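You operate a simulated robot arm through the tools that you are given. There is no shell and no other tool.

You are at the controls of a simulated robot arm. One attempt, no reset.

TASK
Put things in order on the top of the green table. At the end: the blue ink bottle stands on top of the grey weight; the green cartridge stands where the blue ink bottle stood; one of the glue sticks from the top of the green table is in the small yellow box; the blue thick marker (marked "BOLD") from the top of the green table stands on top of the brown bulb box; whatever was shut is shut again. Leave all else as you found it, and nothing knocked over. Set down upright: glue stick.

Only the result counts: the job must be done as asked and must still hold three seconds after the hand-in. Knocking over, shifting, dropping, spilling or breaking anything else fails it.

THE ROBOT
A 7-joint arm with a two-finger parallel gripper, fixed in place. Base frame: the origin is at the foot of the arm, x ahead of it, y to its left, z up; the work surface is at about z = 0. Units: m, degrees, N and s.
With the tool pointing down near the work surface it reaches from about 0.22 to 0.58 m from the base axis. Its first joint turns from -66.0 to 66.0 degrees. Payload 2.5 kg.
Tool frame: the origin (TCP) lies between the finger pads and is the grasp point; the fingertips stand 0.023 m ahead of it; z points along the fingers, y is the line along which they close. Largest opening 0.094 m; finger width 0.038, thickness 0.01; the body of the gripper, 0.054 by 0.096 m, starts 0.039 m behind the TCP.
Orientation is that of the tool frame in the base frame, as [roll, pitch, yaw] about the fixed x, y, z axes, in that order (R = Rz(yaw) Ry(pitch) Rx(roll)). With the fingers straight down and closing along the base's y, the tool's x points along the base's -x, its y along +y and its z along -z.

THE INTERFACE
- The arm moves only by the tool move_arm. Its argument "increments" is a list of rows, each a list of 7 numbers: the shift along the base's x, y, z in m, then the turn, a rotation vector about the base's x, y, z in degrees, then the gripper command, from -1 (shut) to 1 (fully open), values between in proportion. In form: [[dx, dy, dz, rx, ry, rz, claw], ...]. A call has 1 to 20 rows; each row shifts and turns the commanded pose from where the row before left it. Rows are played at 5 a second. More than 0.05 m and 8.6 degrees between two rows, or a gripper value outside its range, and nothing of the call is played. A pose out of reach is approached as far as the arm can. The call stops where the force on the tool passes 40 N (or 10 N more than at its start, if that is more) or the arm is blocked; 0.2 s more then pass. Each finger travels about 0.108 m/s and halts on what it meets, pressing with about 33 N; the grip force reading is that of the motor and also rises with nothing between the fingers. The clock runs only during rows and for 0.2 s after the last one: add rows that do not move to give the fingers time. It gives the time, the measured TCP pose, the force on the tool (base axes), the opening and the grip force at its end, in the units of the frame above (readings bear some noise), with the torque about the TCP (base axes, N m) and any sound that the robot's microphone picked up.
- Cameras (640 x 400 px; columns grow to the right, rows downward): "scene" is fixed at [0.1044, -0.4035, 0.5528]; the picture's right is [0.90, -0.43, 0.00], its down [-0.16, -0.35, -0.92] and it looks along [0.40, 0.83, -0.38] (base axes); focal length 298 px, centre (320, 200). "wrist" rides on the gripper at [0.086, 0.016, -0.074] in the tool frame; the picture's right is [-0.18, 0.98, 0.00], its down [-0.58, -0.11, -0.81] and it looks along [-0.79, -0.15, 0.59] (tool axes); focal length 243 px, centre (320, 200). There is no depth. A picture from a camera that has moved, and an enlarged one, comes with that camera's place and axes in the base frame and with its lens. The place of the scene camera against the robot may be out by one fixed shift of up to 0.018 m in any direction.
- snapshot(camera): a new picture of that camera. The clock stands still meanwhile.
- enlarge(camera, box): a new picture of the part [left, top, right, bottom] of that camera's present view, enlarged. The clock stands still meanwhile.
- close_job(): hands the job in; it is judged then, once.

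Nothing tells you positions but the pictures and the camera data. Unless the task says otherwise, let go and move clear before handing in.

The tools are called after "Emit:" as a command line: name --pt "numbers of a row" for each row, then --argument value for the rest, lists and objects as JSON in quotes. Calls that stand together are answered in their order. move_arm: Moves the arm, as the interface text tells. Its arguments: {"type":"object","properties":{"increments":{"type":"array"}},"required":["increments"]} The other tools are called the same way: snapshot (camera) takes a picture; enlarge (camera, box) takes an enlarged picture of a part of a camera's view; close_job () hands the job in.

At the start:

```text
time_s: 0.0
tcp_pos: [0.3221, 0.0983, 0.4133]
orientation: [-180.0, 0.0, -179.9]
force: [-0.6, -0.8, 0.3]
torque: [0.0, 0.01, 0.0]
opening: 0.094
grip_force: 0.1
```

scene: 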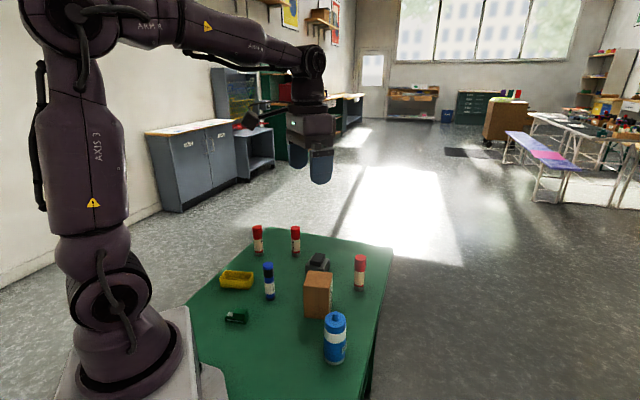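
wrist: 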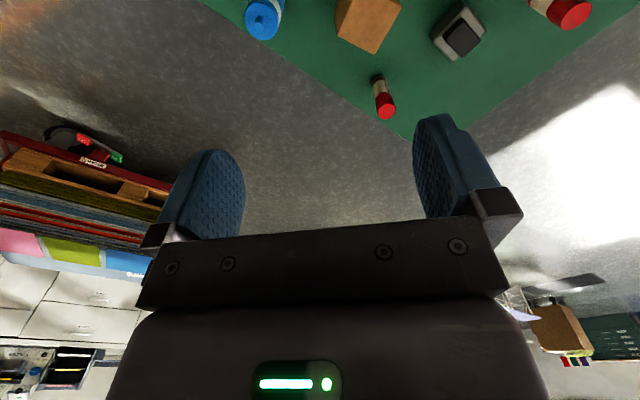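

I see a green table with a yellow box, a green cartridge lying near the arm, a blue marker or stick, red-capped sticks, a brown box, a grey weight and a blue bottle. I'll enlarge the pictures to identify each one before moving.

Emit:
enlarge --camera "scene" --box '[180, 210, 400, 380]'

Emit:
enlarge --camera "scene" --box '[280, 240, 390, 310]'

Emit:
enlarge --camera "scene" --box '[200, 215, 310, 340]'

Emit:
enlarge --camera "wrist" --box '[220, 0, 620, 150]'

```text
2.35 times, centred on (290, 295) of scene
camera zoom: at [0.1044, -0.4035, 0.5528], right [0.9, -0.43, 0.0], down [-0.16, -0.35, -0.92], along [0.4, 0.83, -0.38], focal length 702 px, centre (391, -24)
```

zoom: 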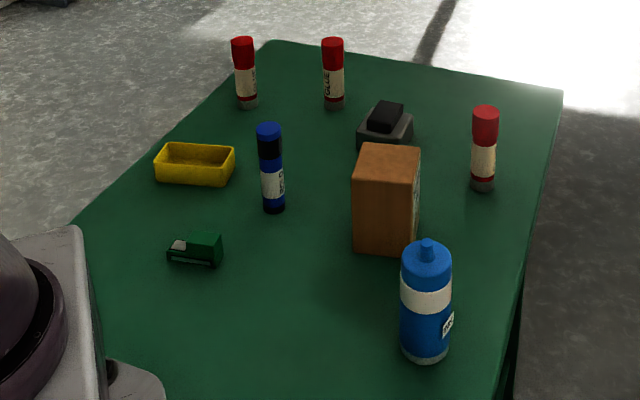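

```text
5.71 times, centred on (335, 275) of scene
camera zoom: at [0.1044, -0.4035, 0.5528], right [0.9, -0.43, 0.0], down [-0.16, -0.35, -0.92], along [0.4, 0.83, -0.38], focal length 1705 px, centre (234, -229)
```

zoom: 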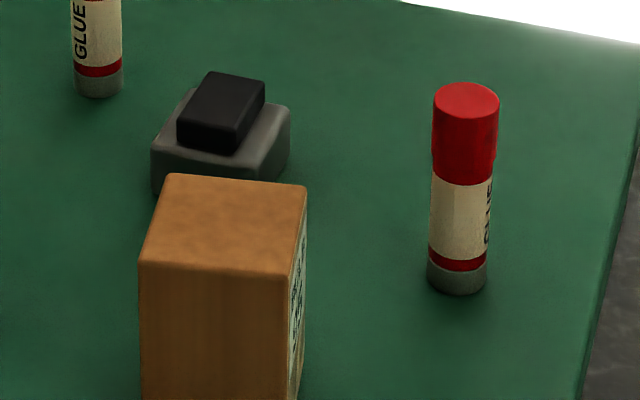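

```text
3.20 times, centred on (255, 278) of scene
camera zoom: at [0.1044, -0.4035, 0.5528], right [0.9, -0.43, 0.0], down [-0.16, -0.35, -0.92], along [0.4, 0.83, -0.38], focal length 955 px, centre (528, -48)
```

zoom: 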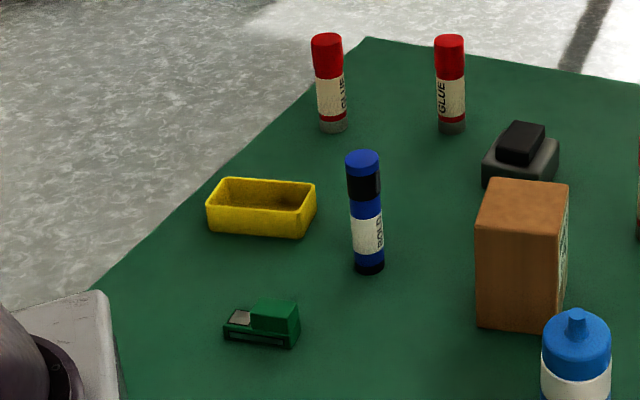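

```text
1.60 times, centred on (420, 75) of wrist
camera zoom: at [0.2354, 0.1157, 0.4882], right [0.18, 0.98, 0.0], down [0.58, -0.11, 0.81], along [0.79, -0.15, -0.59], focal length 388 px, centre (160, 400)
```

zoom: 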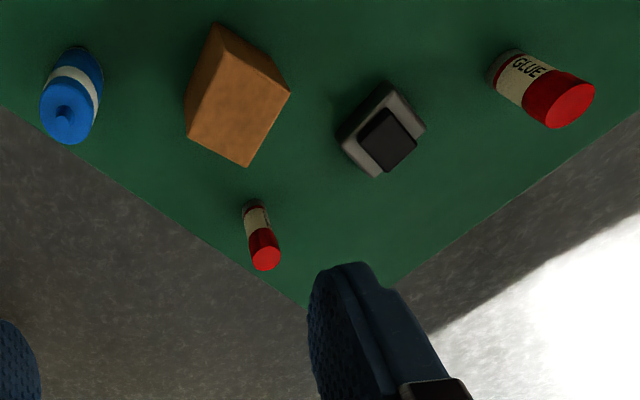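

I take the bottle to be near (0.33, -0.01), the marker near (0.26, 0.23), the box near (0.36, 0.14) and the weight near (0.43, 0.30). Next I'll tilt the wrist camera down for a better view from above, which will also let me check the scene camera's offset.

Emit:
move_arm --pt "0 0 0 0 7.5 0 1" --pt "0 0 0 0 7.5 0 1" --pt "0 0 0 0 7.5 0 1" --pt "0 0 0 0 7.5 0 1" --pt "0 0 0 0 0 0 1"

Emit:
snapshot --camera "wrist"

Emit:
snapshot --camera "scene"

```text
time_s: 1.2
tcp_pos: [0.321, 0.0984, 0.4127]
orientation: [180.0, -30.1, 180.0]
force: [0.5, 0.0, -0.1]
torque: [-0.03, 0.0, 0.0]
opening: 0.0939
grip_force: 0.1
```

```text
taken
camera wrist: at [0.2842, 0.116, 0.5214], right [0.16, 0.98, -0.09], down [0.91, -0.11, 0.41], along [0.39, -0.15, -0.91], focal length 243 px, centre (320, 200)
```

wrist: 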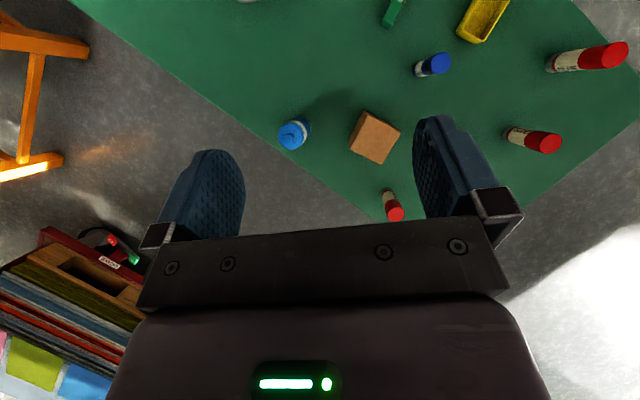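

```text
taken
```

scene: 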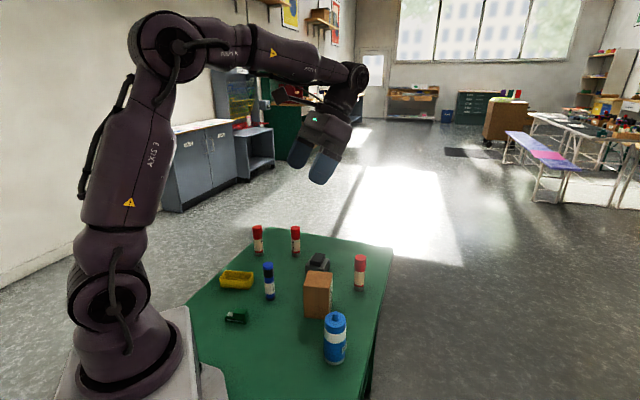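

The fingers hide the weight from here. I'll shift left and back so that the whole table top is in view.

Emit:
move_arm --pt "-0.03 0.04 0 0 0 0 1" --pt "-0.03 0.04 0 0 0 0 1" --pt "-0.02 0.03 0 0 0 0 1" --pt "0 0 0 0 0 0 1" --pt "0 0 0 0 0 0 1"

Emit:
snapshot --camera "wrist"

Emit:
enlarge --camera "wrist" --box '[220, 0, 420, 125]'

Emit:
enlarge --camera "wrist" --box '[220, 80, 420, 205]'

Emit:
enlarge --camera "wrist" --box '[400, 0, 600, 125]'

```text
time_s: 2.4
tcp_pos: [0.2415, 0.207, 0.4114]
orientation: [-179.9, -30.0, -180.0]
force: [-0.4, 0.0, -0.2]
torque: [-0.01, 0.01, 0.02]
opening: 0.0941
grip_force: 0.0
```

```text
taken
camera wrist: at [0.2053, 0.2244, 0.5202], right [0.16, 0.98, -0.09], down [0.91, -0.11, 0.41], along [0.39, -0.15, -0.91], focal length 243 px, centre (320, 200)
```

wrist: 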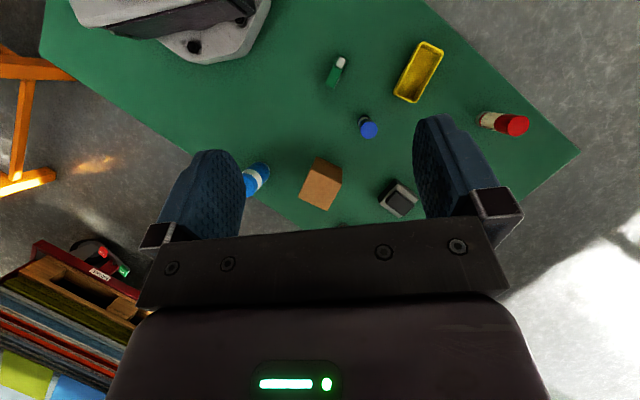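

```text
3.20 times, centred on (320, 62) of wrist
camera zoom: at [0.2053, 0.2244, 0.5202], right [0.16, 0.98, -0.09], down [0.91, -0.11, 0.41], along [0.39, -0.15, -0.91], focal length 776 px, centre (320, 640)
```

zoom: 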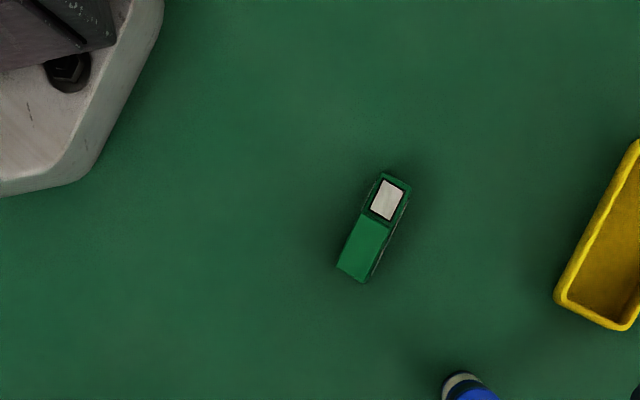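

```text
3.20 times, centred on (320, 142) of wrist
camera zoom: at [0.2053, 0.2244, 0.5202], right [0.16, 0.98, -0.09], down [0.91, -0.11, 0.41], along [0.39, -0.15, -0.91], focal length 776 px, centre (320, 384)
```

zoom: 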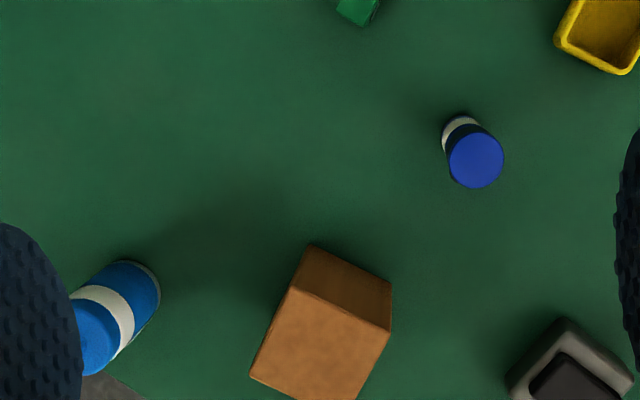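

```text
3.20 times, centred on (500, 62) of wrist
camera zoom: at [0.2053, 0.2244, 0.5202], right [0.16, 0.98, -0.09], down [0.91, -0.11, 0.41], along [0.39, -0.15, -0.91], focal length 776 px, centre (-256, 640)
```

zoom: 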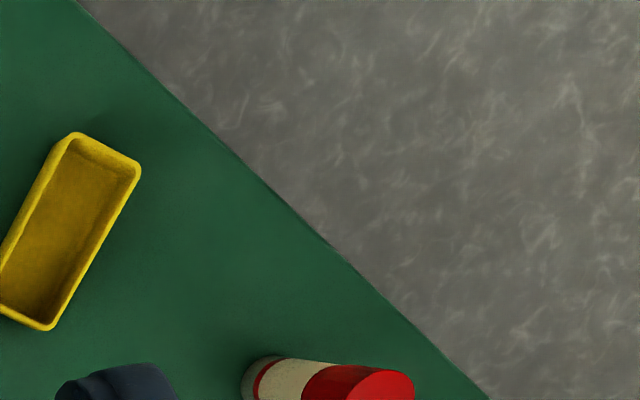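

The yellow box is open and empty, and a black block sits on the grey weight. I need to know whether that block is part of the weight, so I'll enlarge it now and then move closer.

Emit:
enlarge --camera "wrist" --box '[350, 150, 450, 230]'

Emit:
enlarge --camera "scene" --box '[295, 240, 345, 275]'

Emit:
enlarge --camera "scene" --box '[205, 260, 265, 330]'

Emit:
enlarge --camera "scene" --box '[290, 300, 370, 370]'

```text
5.00 times, centred on (400, 190) of wrist
camera zoom: at [0.2053, 0.2244, 0.5202], right [0.16, 0.98, -0.09], down [0.91, -0.11, 0.41], along [0.39, -0.15, -0.91], focal length 1213 px, centre (-80, 250)
```

zoom: 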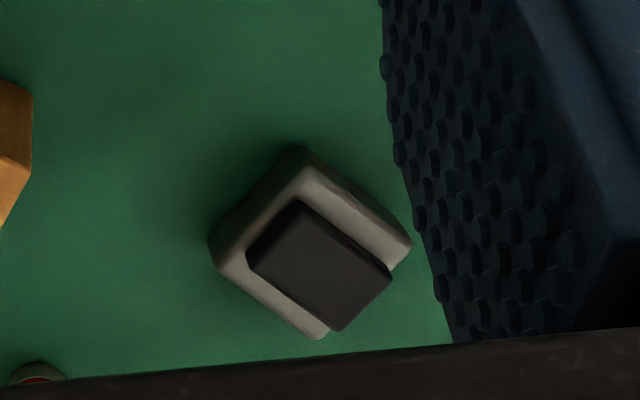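

```text
11.43 times, centred on (320, 258) of scene
camera zoom: at [0.1044, -0.4035, 0.5528], right [0.9, -0.43, 0.0], down [-0.16, -0.35, -0.92], along [0.4, 0.83, -0.38], focal length 3410 px, centre (320, -457)
```

zoom: 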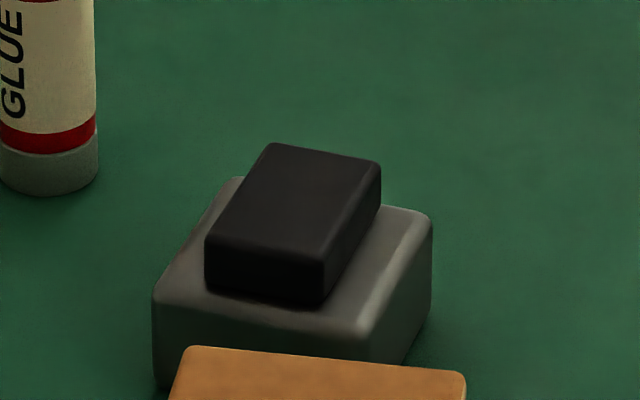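

```text
5.71 times, centred on (235, 295) of scene
camera zoom: at [0.1044, -0.4035, 0.5528], right [0.9, -0.43, 0.0], down [-0.16, -0.35, -0.92], along [0.4, 0.83, -0.38], focal length 1705 px, centre (806, -343)
```

zoom: 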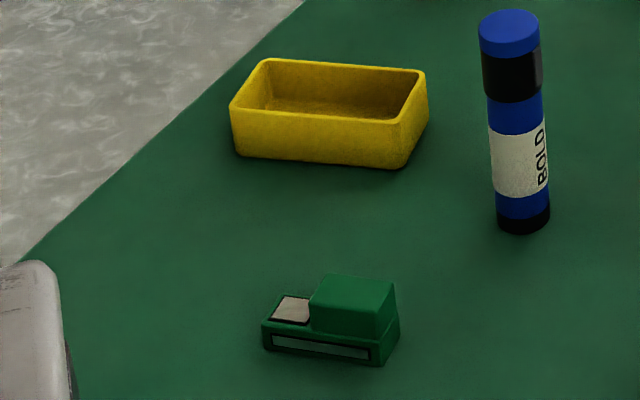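

```text
5.71 times, centred on (330, 335) of scene
camera zoom: at [0.1044, -0.4035, 0.5528], right [0.9, -0.43, 0.0], down [-0.16, -0.35, -0.92], along [0.4, 0.83, -0.38], focal length 1705 px, centre (263, -571)
```

zoom: 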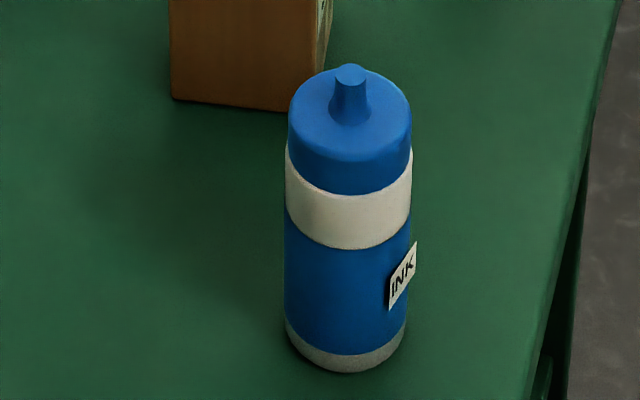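

The black block is a separate object lying on the weight, so it has to come off before the bottle can stand there. I'll move the wrist camera above the weight for accurate measurements.

Emit:
move_arm --pt "0.03 0.01 -0.028 0 0 0 1" --pt "0.03 0.01 -0.028 0 0 0 1" --pt "0.03 0.01 -0.028 0 0 0 1" --pt "0.03 0.01 -0.028 0 0 0 1" --pt "0.03 0.01 -0.028 0 0 0 1" --pt "0 0 0 0 0 0 1" --pt "0 0 0 0 0 0 1"

Emit:
snapshot --camera "wrist"

Emit:
enlarge --camera "wrist" --box '[240, 60, 420, 220]'

Emit:
snapshot --camera "scene"

```text
time_s: 4.0
tcp_pos: [0.3926, 0.2542, 0.2722]
orientation: [179.9, -30.0, 180.0]
force: [0.6, 0.5, -1.3]
torque: [0.04, 0.0, -0.03]
opening: 0.0941
grip_force: 0.0
```

```text
taken
camera wrist: at [0.3545, 0.2733, 0.3807], right [0.16, 0.98, -0.09], down [0.91, -0.11, 0.41], along [0.39, -0.15, -0.91], focal length 243 px, centre (320, 200)
```

wrist: 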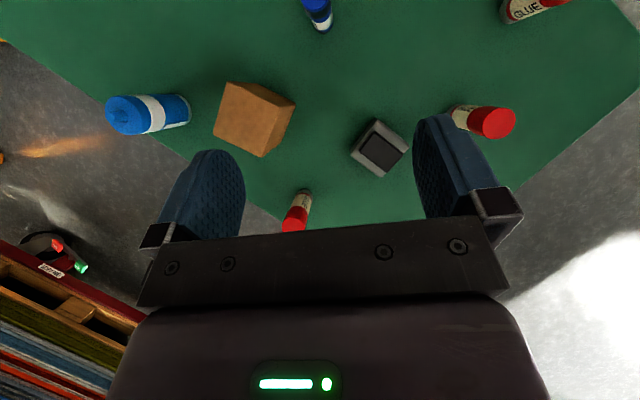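

```text
2.50 times, centred on (330, 140) of wrist
camera zoom: at [0.3545, 0.2733, 0.3807], right [0.16, 0.98, -0.09], down [0.91, -0.11, 0.41], along [0.39, -0.15, -0.91], focal length 606 px, centre (295, 350)
```

zoom: 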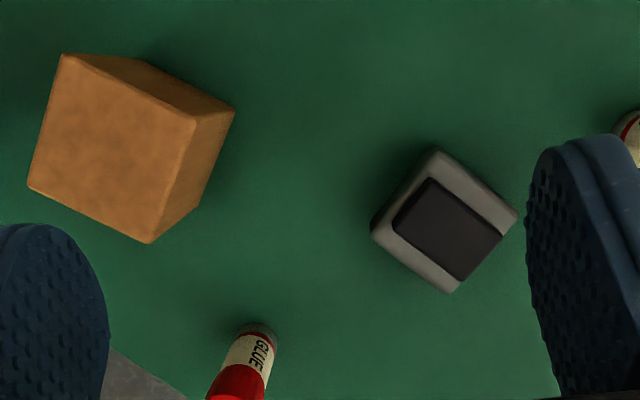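

```text
taken
```

scene: 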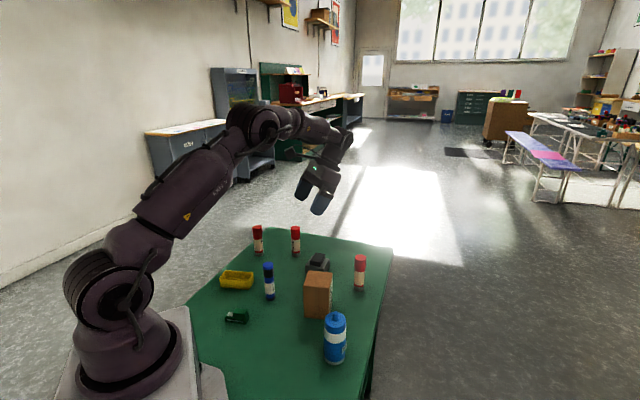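

From two views the block's top centre is at about (0.438, 0.313, 0.046), with its long side along 45°. I'll bring the tool upright, turn it 45° and stop above the block to check alignment before grasping.

Emit:
move_arm --pt "0.00454 0.00588 -0.0112 0 -7.5 0 1" --pt "0.00454 0.00588 -0.0112 0 -7.5 0 1" --pt "0.00454 0.00588 -0.0112 0 -7.5 0 1" --pt "0.00454 0.00588 -0.0112 0 -7.5 0 1" --pt "0.00454 0.00588 -0.0112 0 0 7.5 1" --pt "0.00454 0.00588 -0.0112 0 0 7.5 1" --pt "0.00454 0.00588 -0.0112 0 0 7.5 1" --pt "0.00454 0.00588 -0.0112 0 0 7.5 1" --pt "0.00454 0.00588 -0.0112 0 0 7.5 1" --pt "0.00454 0.00588 -0.0112 0 0 7.5 1" --pt "0 0 0 0 0 0 0.4" --pt "0 0 0 0 0 0 0.4"

Emit:
snapshot --camera "wrist"

Emit:
enlarge --camera "scene" --box '[270, 190, 370, 290]'

```text
time_s: 6.6
tcp_pos: [0.4361, 0.3177, 0.1614]
orientation: [180.0, 0.1, -134.9]
force: [-0.7, 0.2, -0.6]
torque: [-0.01, 0.05, 0.02]
opening: 0.0659
grip_force: 0.0
```

```text
taken
camera wrist: at [0.3641, 0.2695, 0.2359], right [-0.57, 0.82, 0.0], down [0.49, 0.33, 0.81], along [0.67, 0.46, -0.59], focal length 243 px, centre (320, 200)
```

wrist: 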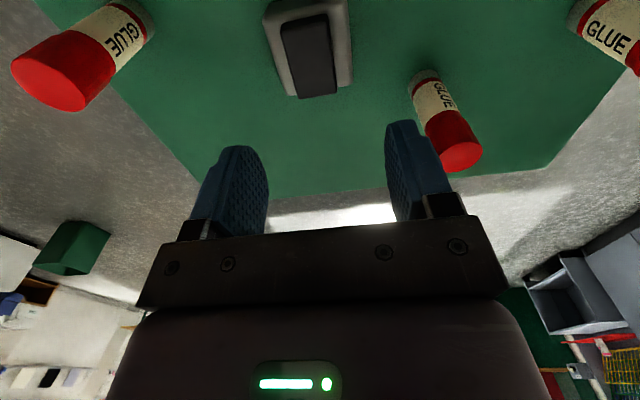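

```text
4.00 times, centred on (320, 240) of scene
camera zoom: at [0.1044, -0.4035, 0.5528], right [0.9, -0.43, 0.0], down [-0.16, -0.35, -0.92], along [0.4, 0.83, -0.38], focal length 1194 px, centre (320, 40)
```

zoom: 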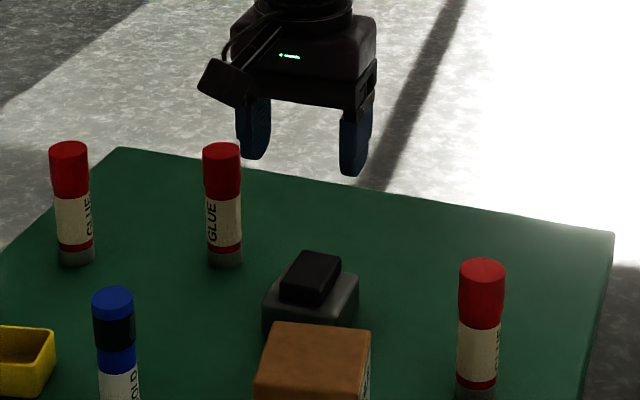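

The gripper lines up well with the block. I'll enlarge the view for the final offset before descending.

Emit:
enlarge --camera "wrist" --box '[230, 0, 390, 110]'

```text
3.64 times, centred on (310, 55) of wrist
camera zoom: at [0.3641, 0.2695, 0.2359], right [-0.57, 0.82, 0.0], down [0.49, 0.33, 0.81], along [0.67, 0.46, -0.59], focal length 882 px, centre (356, 727)
```

zoom: 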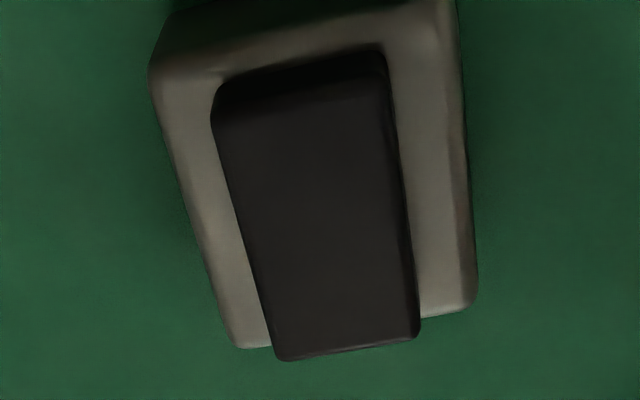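

The block centre works out at (0.440, 0.313), aligned with the gripper. I'll lower to just above the weight's top, close, and check the grip.

Emit:
move_arm --pt "0.003 -0.0044 -0.03 0 0 0 0.4" --pt "0 0 -0.03 0 0 0 0.4" --pt "0 0 -0.025 0 0 0 0.4" --pt "0 0 -0.017 0 0 0 0.4" --pt "0 0 0 0 0 0 0.4" --pt "0 0 0 0 0 0 -1" --pt "0 0 0 0 0 0 -1" --pt "0 0 0 0 0 0 -1"

Emit:
snapshot --camera "wrist"

Emit:
enlarge --camera "scene" --box '[270, 220, 370, 290]'

```text
time_s: 8.4
tcp_pos: [0.4392, 0.3127, 0.0585]
orientation: [180.0, 0.1, -135.1]
force: [1.5, -1.3, -0.3]
torque: [0.01, -0.24, 0.01]
opening: 0.034
grip_force: 32.5
```

```text
taken
camera wrist: at [0.3666, 0.2648, 0.1335], right [-0.56, 0.83, 0.0], down [0.49, 0.33, 0.81], along [0.67, 0.46, -0.59], focal length 243 px, centre (320, 200)
```

wrist: 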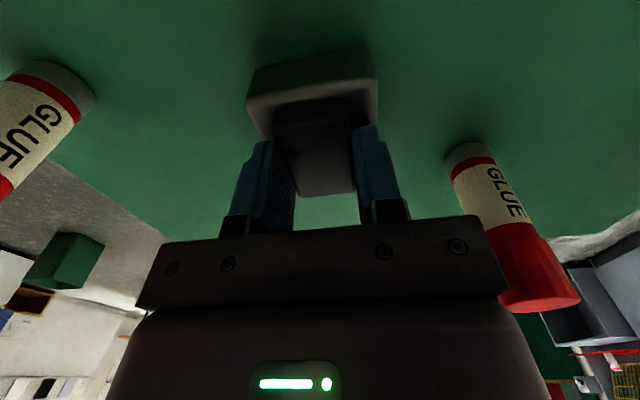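

```text
5.71 times, centred on (320, 255) of scene
camera zoom: at [0.1044, -0.4035, 0.5528], right [0.9, -0.43, 0.0], down [-0.16, -0.35, -0.92], along [0.4, 0.83, -0.38], focal length 1705 px, centre (320, -114)
```

zoom: 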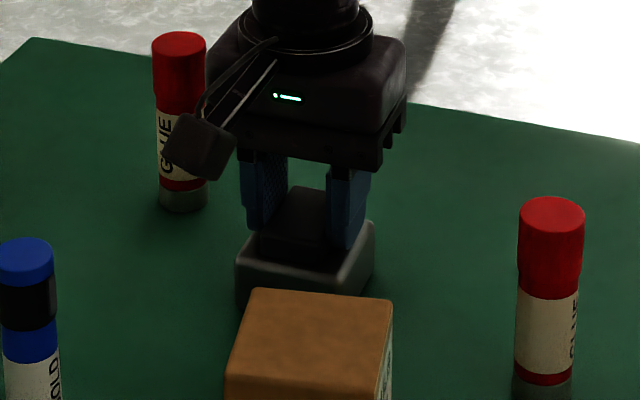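

The block is held at a 0.034 m opening. I'll lift it straight up and check that the weight stays behind.

Emit:
move_arm --pt "0 0 0.01 0 0 0 -1" --pt "0 0 0.02 0 0 0 -1" --pt "0 0 0.03 0 0 0 -1" --pt "0 0 0 0 0 0 -1"

Emit:
snapshot --camera "wrist"

Emit:
enlarge --camera "scene" --box '[270, 210, 370, 290]'

```text
time_s: 9.4
tcp_pos: [0.44, 0.3126, 0.1194]
orientation: [180.0, 0.0, -135.0]
force: [0.9, -0.1, 0.2]
torque: [-0.01, -0.01, -0.02]
opening: 0.0
grip_force: 32.6
```

```text
taken
camera wrist: at [0.3678, 0.2643, 0.1949], right [-0.56, 0.83, 0.0], down [0.49, 0.33, 0.81], along [0.67, 0.46, -0.59], focal length 243 px, centre (320, 200)
```

wrist: 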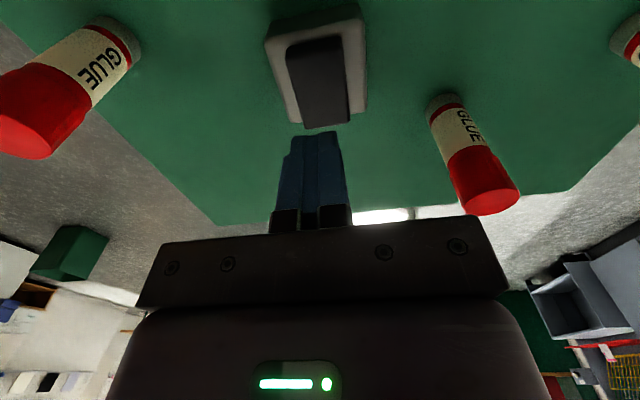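

```text
5.00 times, centred on (320, 250) of scene
camera zoom: at [0.1044, -0.4035, 0.5528], right [0.9, -0.43, 0.0], down [-0.16, -0.35, -0.92], along [0.4, 0.83, -0.38], focal length 1492 px, centre (320, -50)
```

zoom: 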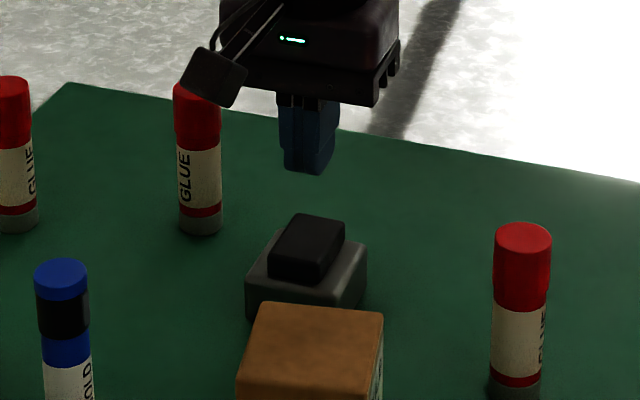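

The fingers slipped off and the block stayed on the weight, apparently unmoved, so it is either attached or I gripped it too shallowly. I'll look closely before trying again.

Emit:
enlarge --camera "wrist" --box '[240, 0, 400, 140]'

Emit:
enlarge --camera "scene" --box '[300, 245, 340, 275]'

```text
2.86 times, centred on (320, 70) of wrist
camera zoom: at [0.3678, 0.2643, 0.1949], right [-0.56, 0.83, 0.0], down [0.49, 0.33, 0.81], along [0.67, 0.46, -0.59], focal length 693 px, centre (320, 571)
```

zoom: 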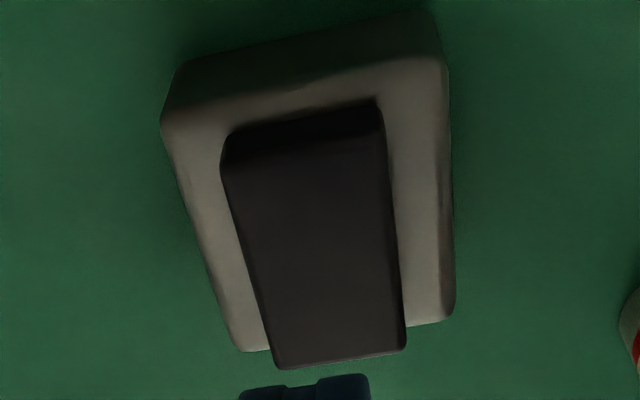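

```text
13.33 times, centred on (320, 260) of scene
camera zoom: at [0.1044, -0.4035, 0.5528], right [0.9, -0.43, 0.0], down [-0.16, -0.35, -0.92], along [0.4, 0.83, -0.38], focal length 3978 px, centre (320, -600)
```

zoom: 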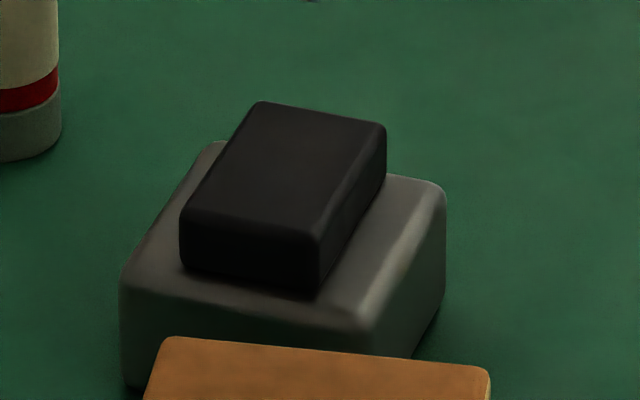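

The weight is about 0.029 m high and the block top about 0.0445 m, so the first grip only caught the rounded edge. I'll retry lower, with the tips just clear of the weight's top, and lift gently.

Emit:
move_arm --pt "-0.001 0 0 0 0 0 0.4" --pt "0 0 0 0 0 0 0.4" --pt "0 0 -0.03 0 0 0 0.4" --pt "0 0 -0.02 0 0 0 0.4" --pt "0 0 -0.009 0 0 0 0.4" --pt "0 0 -0.003 0 0 0 0.4" --pt "0 0 -0.002 0 0 0 0.4" --pt "0 0 0 0 0 0 0.4"

Emit:
snapshot --camera "wrist"

Emit:
enlarge --camera "scene" --box '[295, 235, 345, 280]'

```text
time_s: 11.2
tcp_pos: [0.4396, 0.3124, 0.0569]
orientation: [180.0, 0.0, -135.0]
force: [-0.2, -0.7, -0.2]
torque: [0.02, 0.01, -0.01]
opening: 0.0657
grip_force: 0.0
```

```text
taken
camera wrist: at [0.3671, 0.2644, 0.1307], right [-0.56, 0.83, 0.0], down [0.49, 0.33, 0.81], along [0.67, 0.46, -0.59], focal length 243 px, centre (320, 200)
```

wrist: 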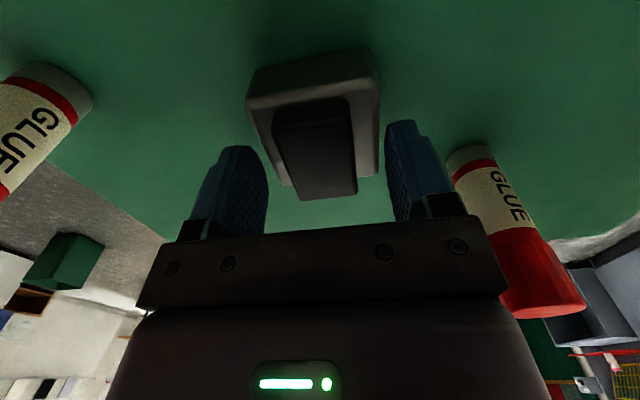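

```text
8.89 times, centred on (320, 258) of scene
camera zoom: at [0.1044, -0.4035, 0.5528], right [0.9, -0.43, 0.0], down [-0.16, -0.35, -0.92], along [0.4, 0.83, -0.38], focal length 2652 px, centre (320, -311)
```

zoom: 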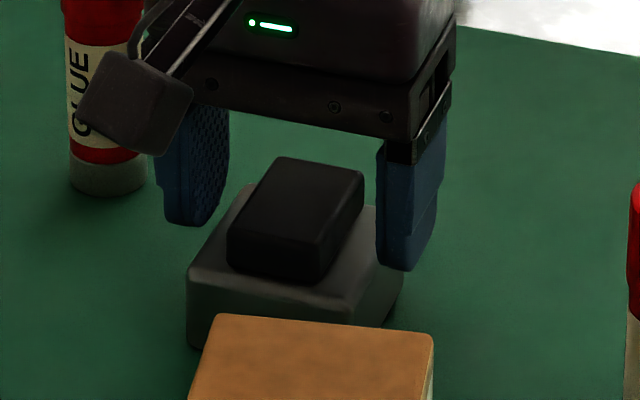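

Both fingertips are just above the weight's top and straddle the block. I'll close and lift gently in small steps.

Emit:
move_arm --pt "0 0 0 0 0 0 -1" --pt "0 0 0 0 0 0 -1" --pt "0 0 0 0 0 0 -1" --pt "0 0 0 0 0 0 -1"

Emit:
move_arm --pt "0 0 0.003 0 0 0 -1" --pt "0 0 0.003 0 0 0 -1"

Emit:
enlarge --camera "scene" --box '[295, 235, 345, 280]'

Emit:
enlarge --camera "wrist" --box '[220, 20, 420, 220]'

```text
time_s: 12.2
tcp_pos: [0.4387, 0.3113, 0.0568]
orientation: [-179.9, 0.1, -135.0]
force: [-0.8, 1.5, -0.7]
torque: [0.07, -0.02, 0.02]
opening: 0.0616
grip_force: 32.7
```

```text
time_s: 12.8
tcp_pos: [0.4392, 0.3113, 0.0622]
orientation: [-180.0, -0.1, -135.0]
force: [0.0, -0.1, -4.5]
torque: [-0.01, -0.03, -0.01]
opening: 0.0615
grip_force: 33.2
```

```text
8.89 times, centred on (320, 258) of scene
camera zoom: at [0.1044, -0.4035, 0.5528], right [0.9, -0.43, 0.0], down [-0.16, -0.35, -0.92], along [0.4, 0.83, -0.38], focal length 2652 px, centre (320, -311)
```

zoom: 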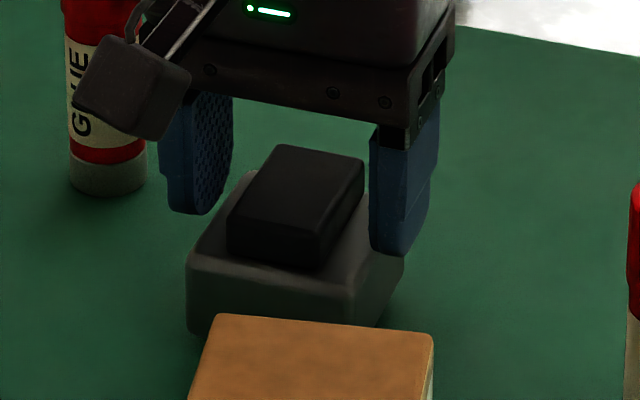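

```text
2.00 times, centred on (320, 120) of wrist
camera zoom: at [0.3662, 0.2637, 0.1367], right [-0.56, 0.83, 0.0], down [0.49, 0.33, 0.81], along [0.67, 0.45, -0.59], focal length 485 px, centre (320, 360)
```

zoom: 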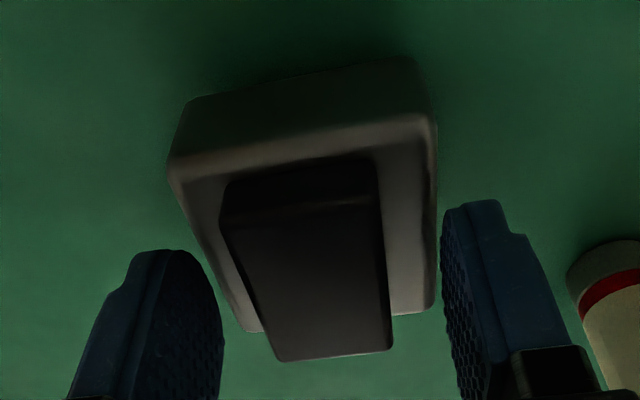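

The tips were low enough to catch the weight itself, and I've lifted weight and block together by about 6 mm. I'll set it straight back down, release, and then grip only the block from slightly higher.

Emit:
move_arm --pt "0 0 -0.003 0 0 0 -1" --pt "0 0 -0.003 0 0 0 -1" --pt "0 0 0 0 0 0 -1"

Emit:
move_arm --pt "0 0 0 0 0 0 0.4" --pt "0 0 0 0 0 0 0.4" --pt "0 0 0.0055 0 0 0 0.4" --pt "0 0 0 0 0 0 0.4"

Emit:
enlarge --camera "wrist" --box '[220, 20, 420, 220]'

Emit:
enlarge --camera "scene" --box '[295, 235, 345, 280]'

```text
time_s: 13.6
tcp_pos: [0.4381, 0.3119, 0.0573]
orientation: [180.0, 0.1, -135.0]
force: [0.8, 0.3, -5.8]
torque: [0.01, -0.02, -0.01]
opening: 0.0616
grip_force: 32.8
```

```text
time_s: 14.6
tcp_pos: [0.4392, 0.3118, 0.0612]
orientation: [180.0, 0.0, -135.1]
force: [0.3, 0.2, 0.6]
torque: [-0.02, 0.04, 0.0]
opening: 0.0657
grip_force: 0.0
```

```text
2.00 times, centred on (320, 120) of wrist
camera zoom: at [0.3665, 0.2646, 0.1361], right [-0.56, 0.83, 0.0], down [0.49, 0.33, 0.81], along [0.67, 0.46, -0.59], focal length 485 px, centre (320, 360)
```

zoom: 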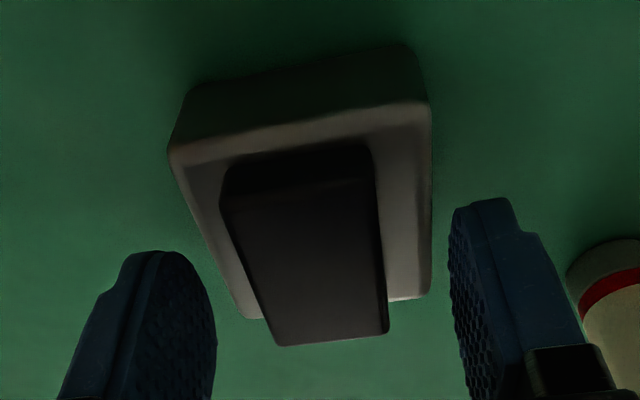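

```text
8.89 times, centred on (320, 258) of scene
camera zoom: at [0.1044, -0.4035, 0.5528], right [0.9, -0.43, 0.0], down [-0.16, -0.35, -0.92], along [0.4, 0.83, -0.38], focal length 2652 px, centre (320, -311)
```

zoom: 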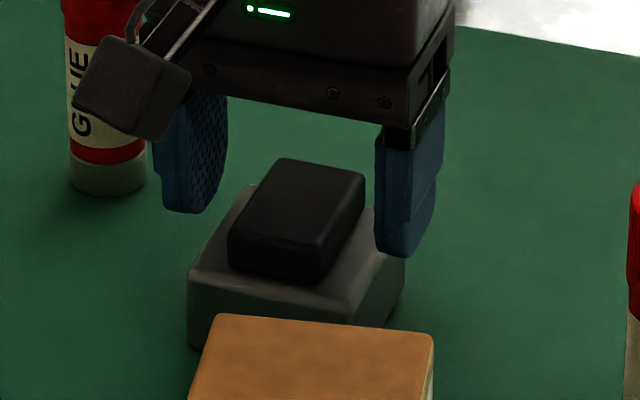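

The weight is back where it was. I'll lower slightly, grip only the block, and lift slowly while watching the force and opening.

Emit:
move_arm --pt "0 0 -0.0018 0 0 0 0.1" --pt "0 0 0 0 0 0 -0.1" --pt "0 0 0 0 0 0 -1" --pt "0 0 0 0 0 0 -1" --pt "0 0 0 0 0 0 -1" --pt "0 0 0 0 0 0 -1"

Emit:
enlarge --camera "wrist" --box '[220, 20, 420, 220]'

Emit:
enlarge --camera "scene" --box '[295, 235, 345, 280]'

```text
time_s: 16.0
tcp_pos: [0.4389, 0.3127, 0.0595]
orientation: [-180.0, 0.0, -135.1]
force: [2.0, -1.1, 1.7]
torque: [0.04, 0.1, 0.0]
opening: 0.0339
grip_force: 32.7
```

```text
2.00 times, centred on (320, 120) of wrist
camera zoom: at [0.3672, 0.2649, 0.1337], right [-0.56, 0.83, 0.0], down [0.49, 0.33, 0.81], along [0.67, 0.46, -0.59], focal length 485 px, centre (320, 360)
```

zoom: 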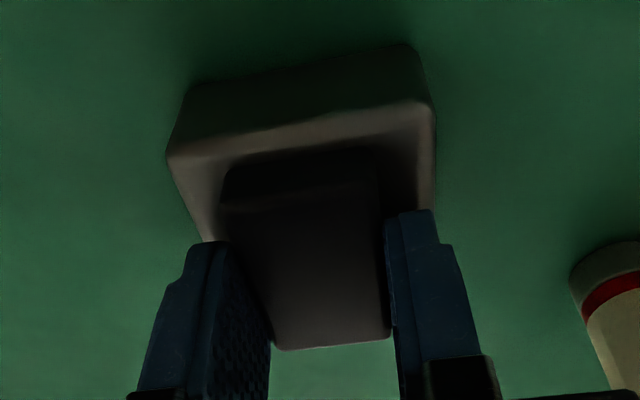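

```text
8.89 times, centred on (320, 258) of scene
camera zoom: at [0.1044, -0.4035, 0.5528], right [0.9, -0.43, 0.0], down [-0.16, -0.35, -0.92], along [0.4, 0.83, -0.38], focal length 2652 px, centre (320, -311)
```

zoom: 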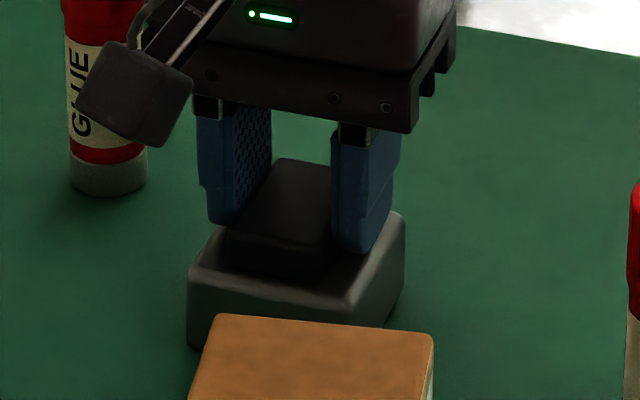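

The gripper again holds only the block. I'll lift in 2 mm steps.

Emit:
move_arm --pt "0 0 0.002 0 0 0 -1" --pt "0 0 0 0 0 0 -1"

Emit:
move_arm --pt "0 0 0.002 0 0 0 -1" --pt "0 0 0 0 0 0 -1"

Emit:
enlarge --camera "scene" --box '[295, 235, 345, 280]'

Emit:
enlarge --camera "wrist" --box '[220, 20, 420, 220]'

```text
time_s: 16.6
tcp_pos: [0.4376, 0.3128, 0.0596]
orientation: [-180.0, -0.1, -135.0]
force: [0.6, 0.2, 0.4]
torque: [0.02, 0.01, 0.0]
opening: 0.0335
grip_force: 33.0
```

```text
time_s: 17.2
tcp_pos: [0.4376, 0.3118, 0.0629]
orientation: [-180.0, 0.0, -135.1]
force: [-0.4, -0.7, -5.2]
torque: [-0.03, 0.02, 0.04]
opening: 0.0337
grip_force: 32.5
```

```text
8.89 times, centred on (320, 258) of scene
camera zoom: at [0.1044, -0.4035, 0.5528], right [0.9, -0.43, 0.0], down [-0.16, -0.35, -0.92], along [0.4, 0.83, -0.38], focal length 2652 px, centre (320, -311)
```

zoom: 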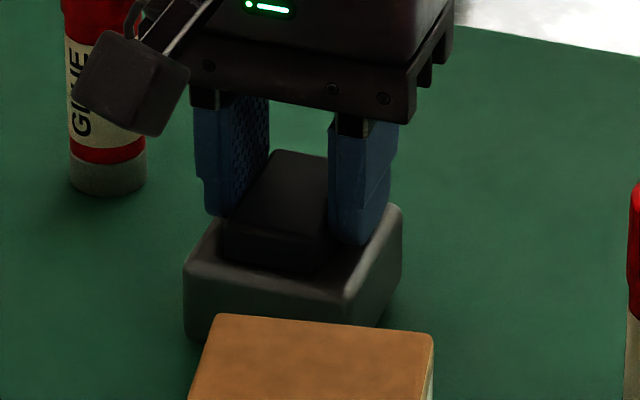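

```text
2.00 times, centred on (320, 120) of wrist
camera zoom: at [0.3662, 0.2646, 0.1377], right [-0.56, 0.83, 0.0], down [0.49, 0.33, 0.81], along [0.67, 0.46, -0.59], focal length 485 px, centre (320, 360)
```

zoom: 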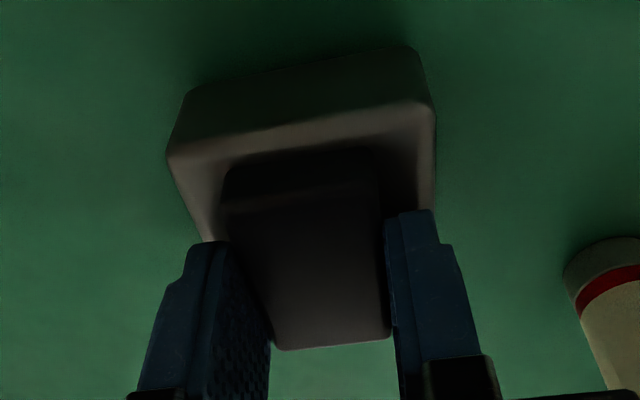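

The weight rises together with the block under a load of about 5 N, so the black block is part of the weight and the bottle will have to stand on its flat top. I'll set it back down gently and release.

Emit:
move_arm --pt "0 0 -0.002 0 0 0 -1" --pt "0 0 -0.002 0 0 0 -1" --pt "0 0 0 0 0 0 -1"

Emit:
move_arm --pt "0 0 0 0 0 0 -0.2" --pt "0 0 0 0 0 0 0.2" --pt "0 0 0.01 0 0 0 0.4" --pt "0 0 0.04 0 0 0 0.4" --pt "0 0 0.05 0 0 0 0.4" --pt "0 0 0 0 0 0 0.4"

Emit:
enlarge --camera "scene" --box '[295, 235, 345, 280]'

Emit:
enlarge --camera "wrist" --box '[230, 0, 390, 110]'

```text
time_s: 18.0
tcp_pos: [0.4386, 0.3121, 0.0598]
orientation: [180.0, 0.0, -135.0]
force: [0.6, -0.1, -5.3]
torque: [0.02, -0.05, 0.01]
opening: 0.0337
grip_force: 32.7
```

```text
time_s: 19.4
tcp_pos: [0.4387, 0.3103, 0.1588]
orientation: [179.9, 0.0, -135.0]
force: [-1.0, -0.2, -0.2]
torque: [-0.03, 0.0, -0.02]
opening: 0.0659
grip_force: 0.1
```

```text
8.89 times, centred on (320, 258) of scene
camera zoom: at [0.1044, -0.4035, 0.5528], right [0.9, -0.43, 0.0], down [-0.16, -0.35, -0.92], along [0.4, 0.83, -0.38], focal length 2652 px, centre (320, -311)
```

zoom: 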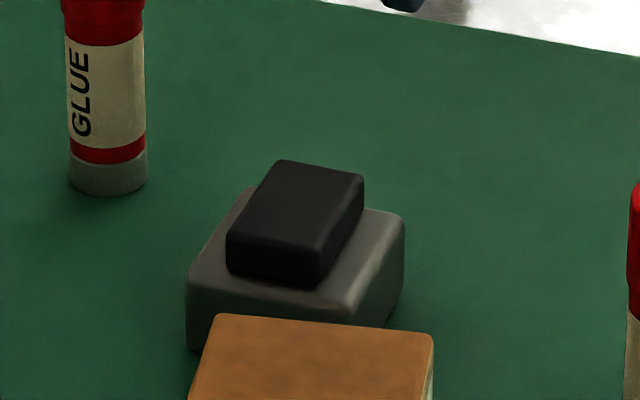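

```text
3.64 times, centred on (310, 55) of wrist
camera zoom: at [0.3662, 0.2623, 0.2323], right [-0.56, 0.83, 0.0], down [0.49, 0.33, 0.81], along [0.66, 0.46, -0.59], focal length 882 px, centre (356, 727)
```

zoom: 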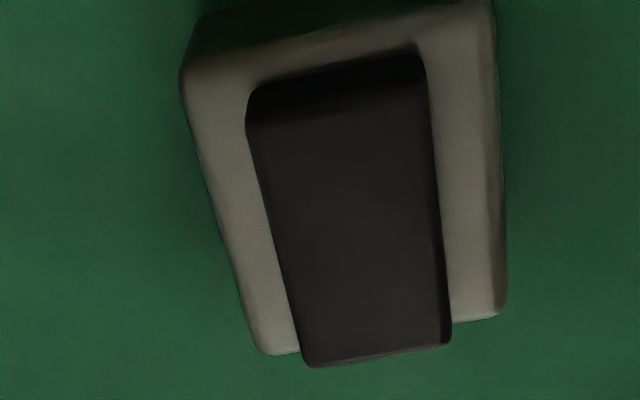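

The weight is unmoved, with its top platform centred at about (0.438, 0.312) and about 0.048 m high. Next I'll move over the ink bottle to measure it.

Emit:
move_arm --pt "0 0 0.04 0 0 0 1" --pt "0 0 0.04 0 0 0 1" --pt "0 0 0.021 0 0 0 1" --pt "-0.0133 -0.0385 0 0 0 0 1" --pt "-0.0133 -0.0385 0 0 0 0 1" --pt "-0.0133 -0.0385 0 0 0 0 1" --pt "-0.0133 -0.0385 0 0 0 0 1" --pt "-0.0133 -0.0385 0 0 0 0 1" --pt "-0.0133 -0.0385 0 0 0 0 1" --pt "-0.0133 -0.0385 0 0 0 0 1" --pt "-0.0134 -0.0382 0 0 0 0 1" --pt "0 0 0 0 0 0 1" --pt "0 0 0 0 0 0 1"

Emit:
snapshot --camera "wrist"

Emit:
enlarge --camera "wrist" --box '[230, 0, 410, 130]'

Emit:
snapshot --camera "scene"

```text
time_s: 22.2
tcp_pos: [0.3319, 0.0054, 0.2619]
orientation: [180.0, 0.0, -135.0]
force: [-0.4, 0.2, -0.5]
torque: [0.01, -0.01, 0.0]
opening: 0.0942
grip_force: 0.0
```

```text
taken
camera wrist: at [0.2595, -0.043, 0.3363], right [-0.56, 0.83, 0.0], down [0.49, 0.33, 0.81], along [0.67, 0.46, -0.59], focal length 243 px, centre (320, 200)
```

wrist: 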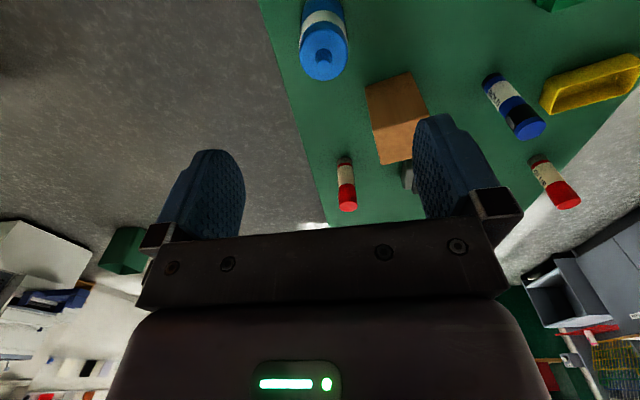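

```text
3.08 times, centred on (320, 65) of wrist
camera zoom: at [0.2595, -0.043, 0.3363], right [-0.56, 0.83, 0.0], down [0.49, 0.33, 0.81], along [0.67, 0.46, -0.59], focal length 746 px, centre (320, 615)
```

zoom: 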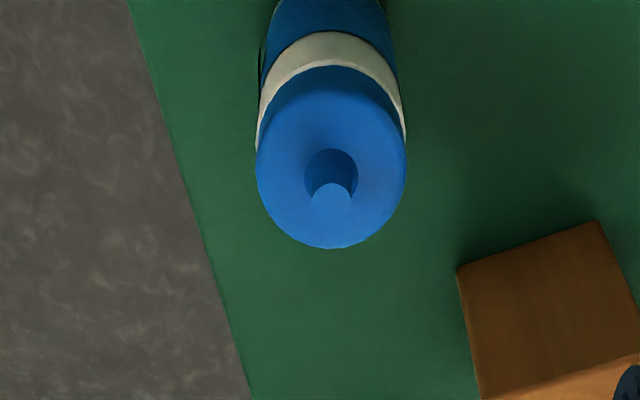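

```text
taken
```

scene: 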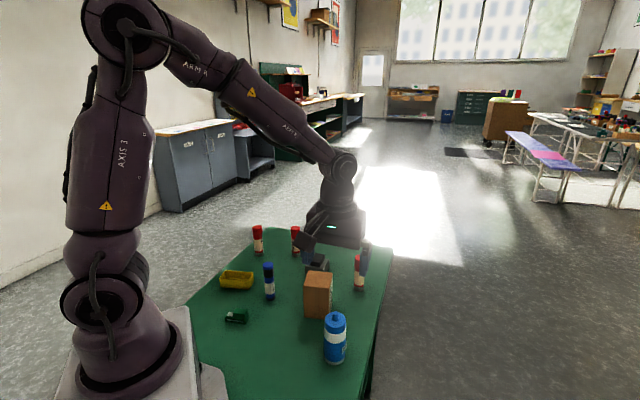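

I see the bottle almost below the gripper, at roughly (0.336, 0.010). To fix its centre and height I'll tilt the camera so that it looks nearly straight down on it.

Emit:
move_arm --pt "0.01 0.005 0 -5.303 5.303 0 1" --pt "0.01 0.005 0 -5.303 5.303 0 1" --pt "0.01 0.005 0 -5.303 5.303 0 1" --pt "0.01 0.005 0 -5.303 5.303 0 1" --pt "0 0 0 0 0 0 1" --pt "0 0 0 0 0 0 1"

Emit:
snapshot --camera "wrist"

Emit:
enlarge --camera "wrist" --box '[260, 20, 420, 130]'

```text
time_s: 23.6
tcp_pos: [0.3715, 0.0263, 0.2616]
orientation: [179.9, -30.1, -135.1]
force: [-0.5, -0.2, 0.6]
torque: [0.02, 0.02, -0.02]
opening: 0.0939
grip_force: 0.0
```

```text
taken
camera wrist: at [0.3336, 0.0127, 0.3692], right [-0.58, 0.81, -0.09], down [0.72, 0.56, 0.41], along [0.38, 0.17, -0.91], focal length 243 px, centre (320, 200)
```

wrist: 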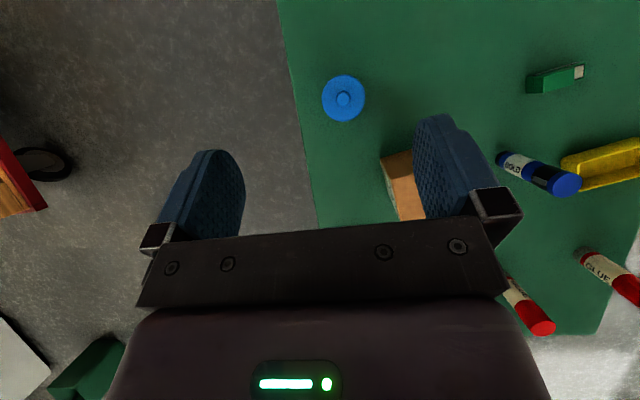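

```text
3.64 times, centred on (340, 75) of wrist
camera zoom: at [0.3336, 0.0127, 0.3692], right [-0.58, 0.81, -0.09], down [0.72, 0.56, 0.41], along [0.38, 0.17, -0.91], focal length 882 px, centre (247, 654)
```

zoom: 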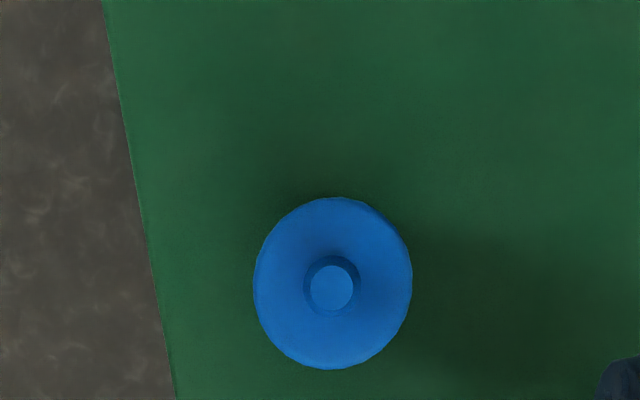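

Combining the views, I put the bottle at (0.341, 0.0135), about 0.118 m tall and 0.044 m across. I'll bring the tool upright above it and check once more before descending.

Emit:
move_arm --pt "-0.008 -0.0029 -0.015 5.303 -5.303 0 1" --pt "-0.008 -0.0029 -0.015 5.303 -5.303 0 1" --pt "-0.008 -0.0029 -0.015 5.303 -5.303 0 1" --pt "-0.008 -0.0028 -0.015 5.303 -5.303 0 1" --pt "0 0 0 0 0 0 1" --pt "0 0 0 0 0 0 1"

Emit:
snapshot --camera "wrist"

Emit:
enlarge --camera "scene" --box '[280, 230, 400, 370]'

```text
time_s: 25.0
tcp_pos: [0.3369, 0.0148, 0.1996]
orientation: [180.0, 0.1, -135.0]
force: [0.6, -0.4, 0.2]
torque: [0.0, 0.0, -0.03]
opening: 0.094
grip_force: 0.1
```

```text
taken
camera wrist: at [0.266, -0.0343, 0.2749], right [-0.56, 0.83, 0.0], down [0.49, 0.33, 0.81], along [0.67, 0.46, -0.59], focal length 243 px, centre (320, 200)
```

wrist: 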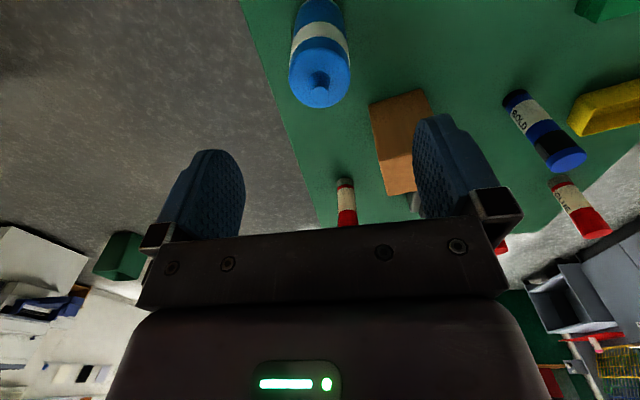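

```text
2.86 times, centred on (340, 300) of scene
camera zoom: at [0.1044, -0.4035, 0.5528], right [0.9, -0.43, 0.0], down [-0.16, -0.35, -0.92], along [0.4, 0.83, -0.38], focal length 852 px, centre (263, -86)
```

zoom: 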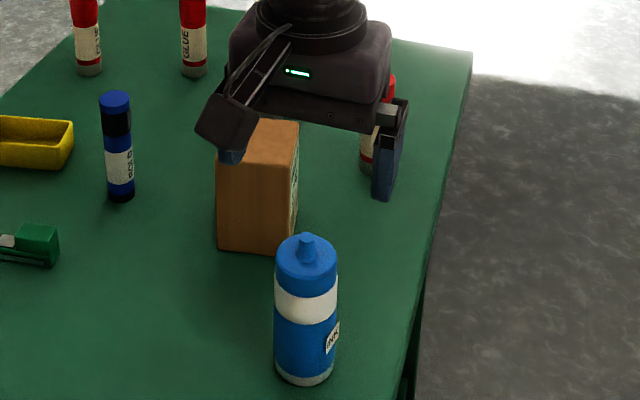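

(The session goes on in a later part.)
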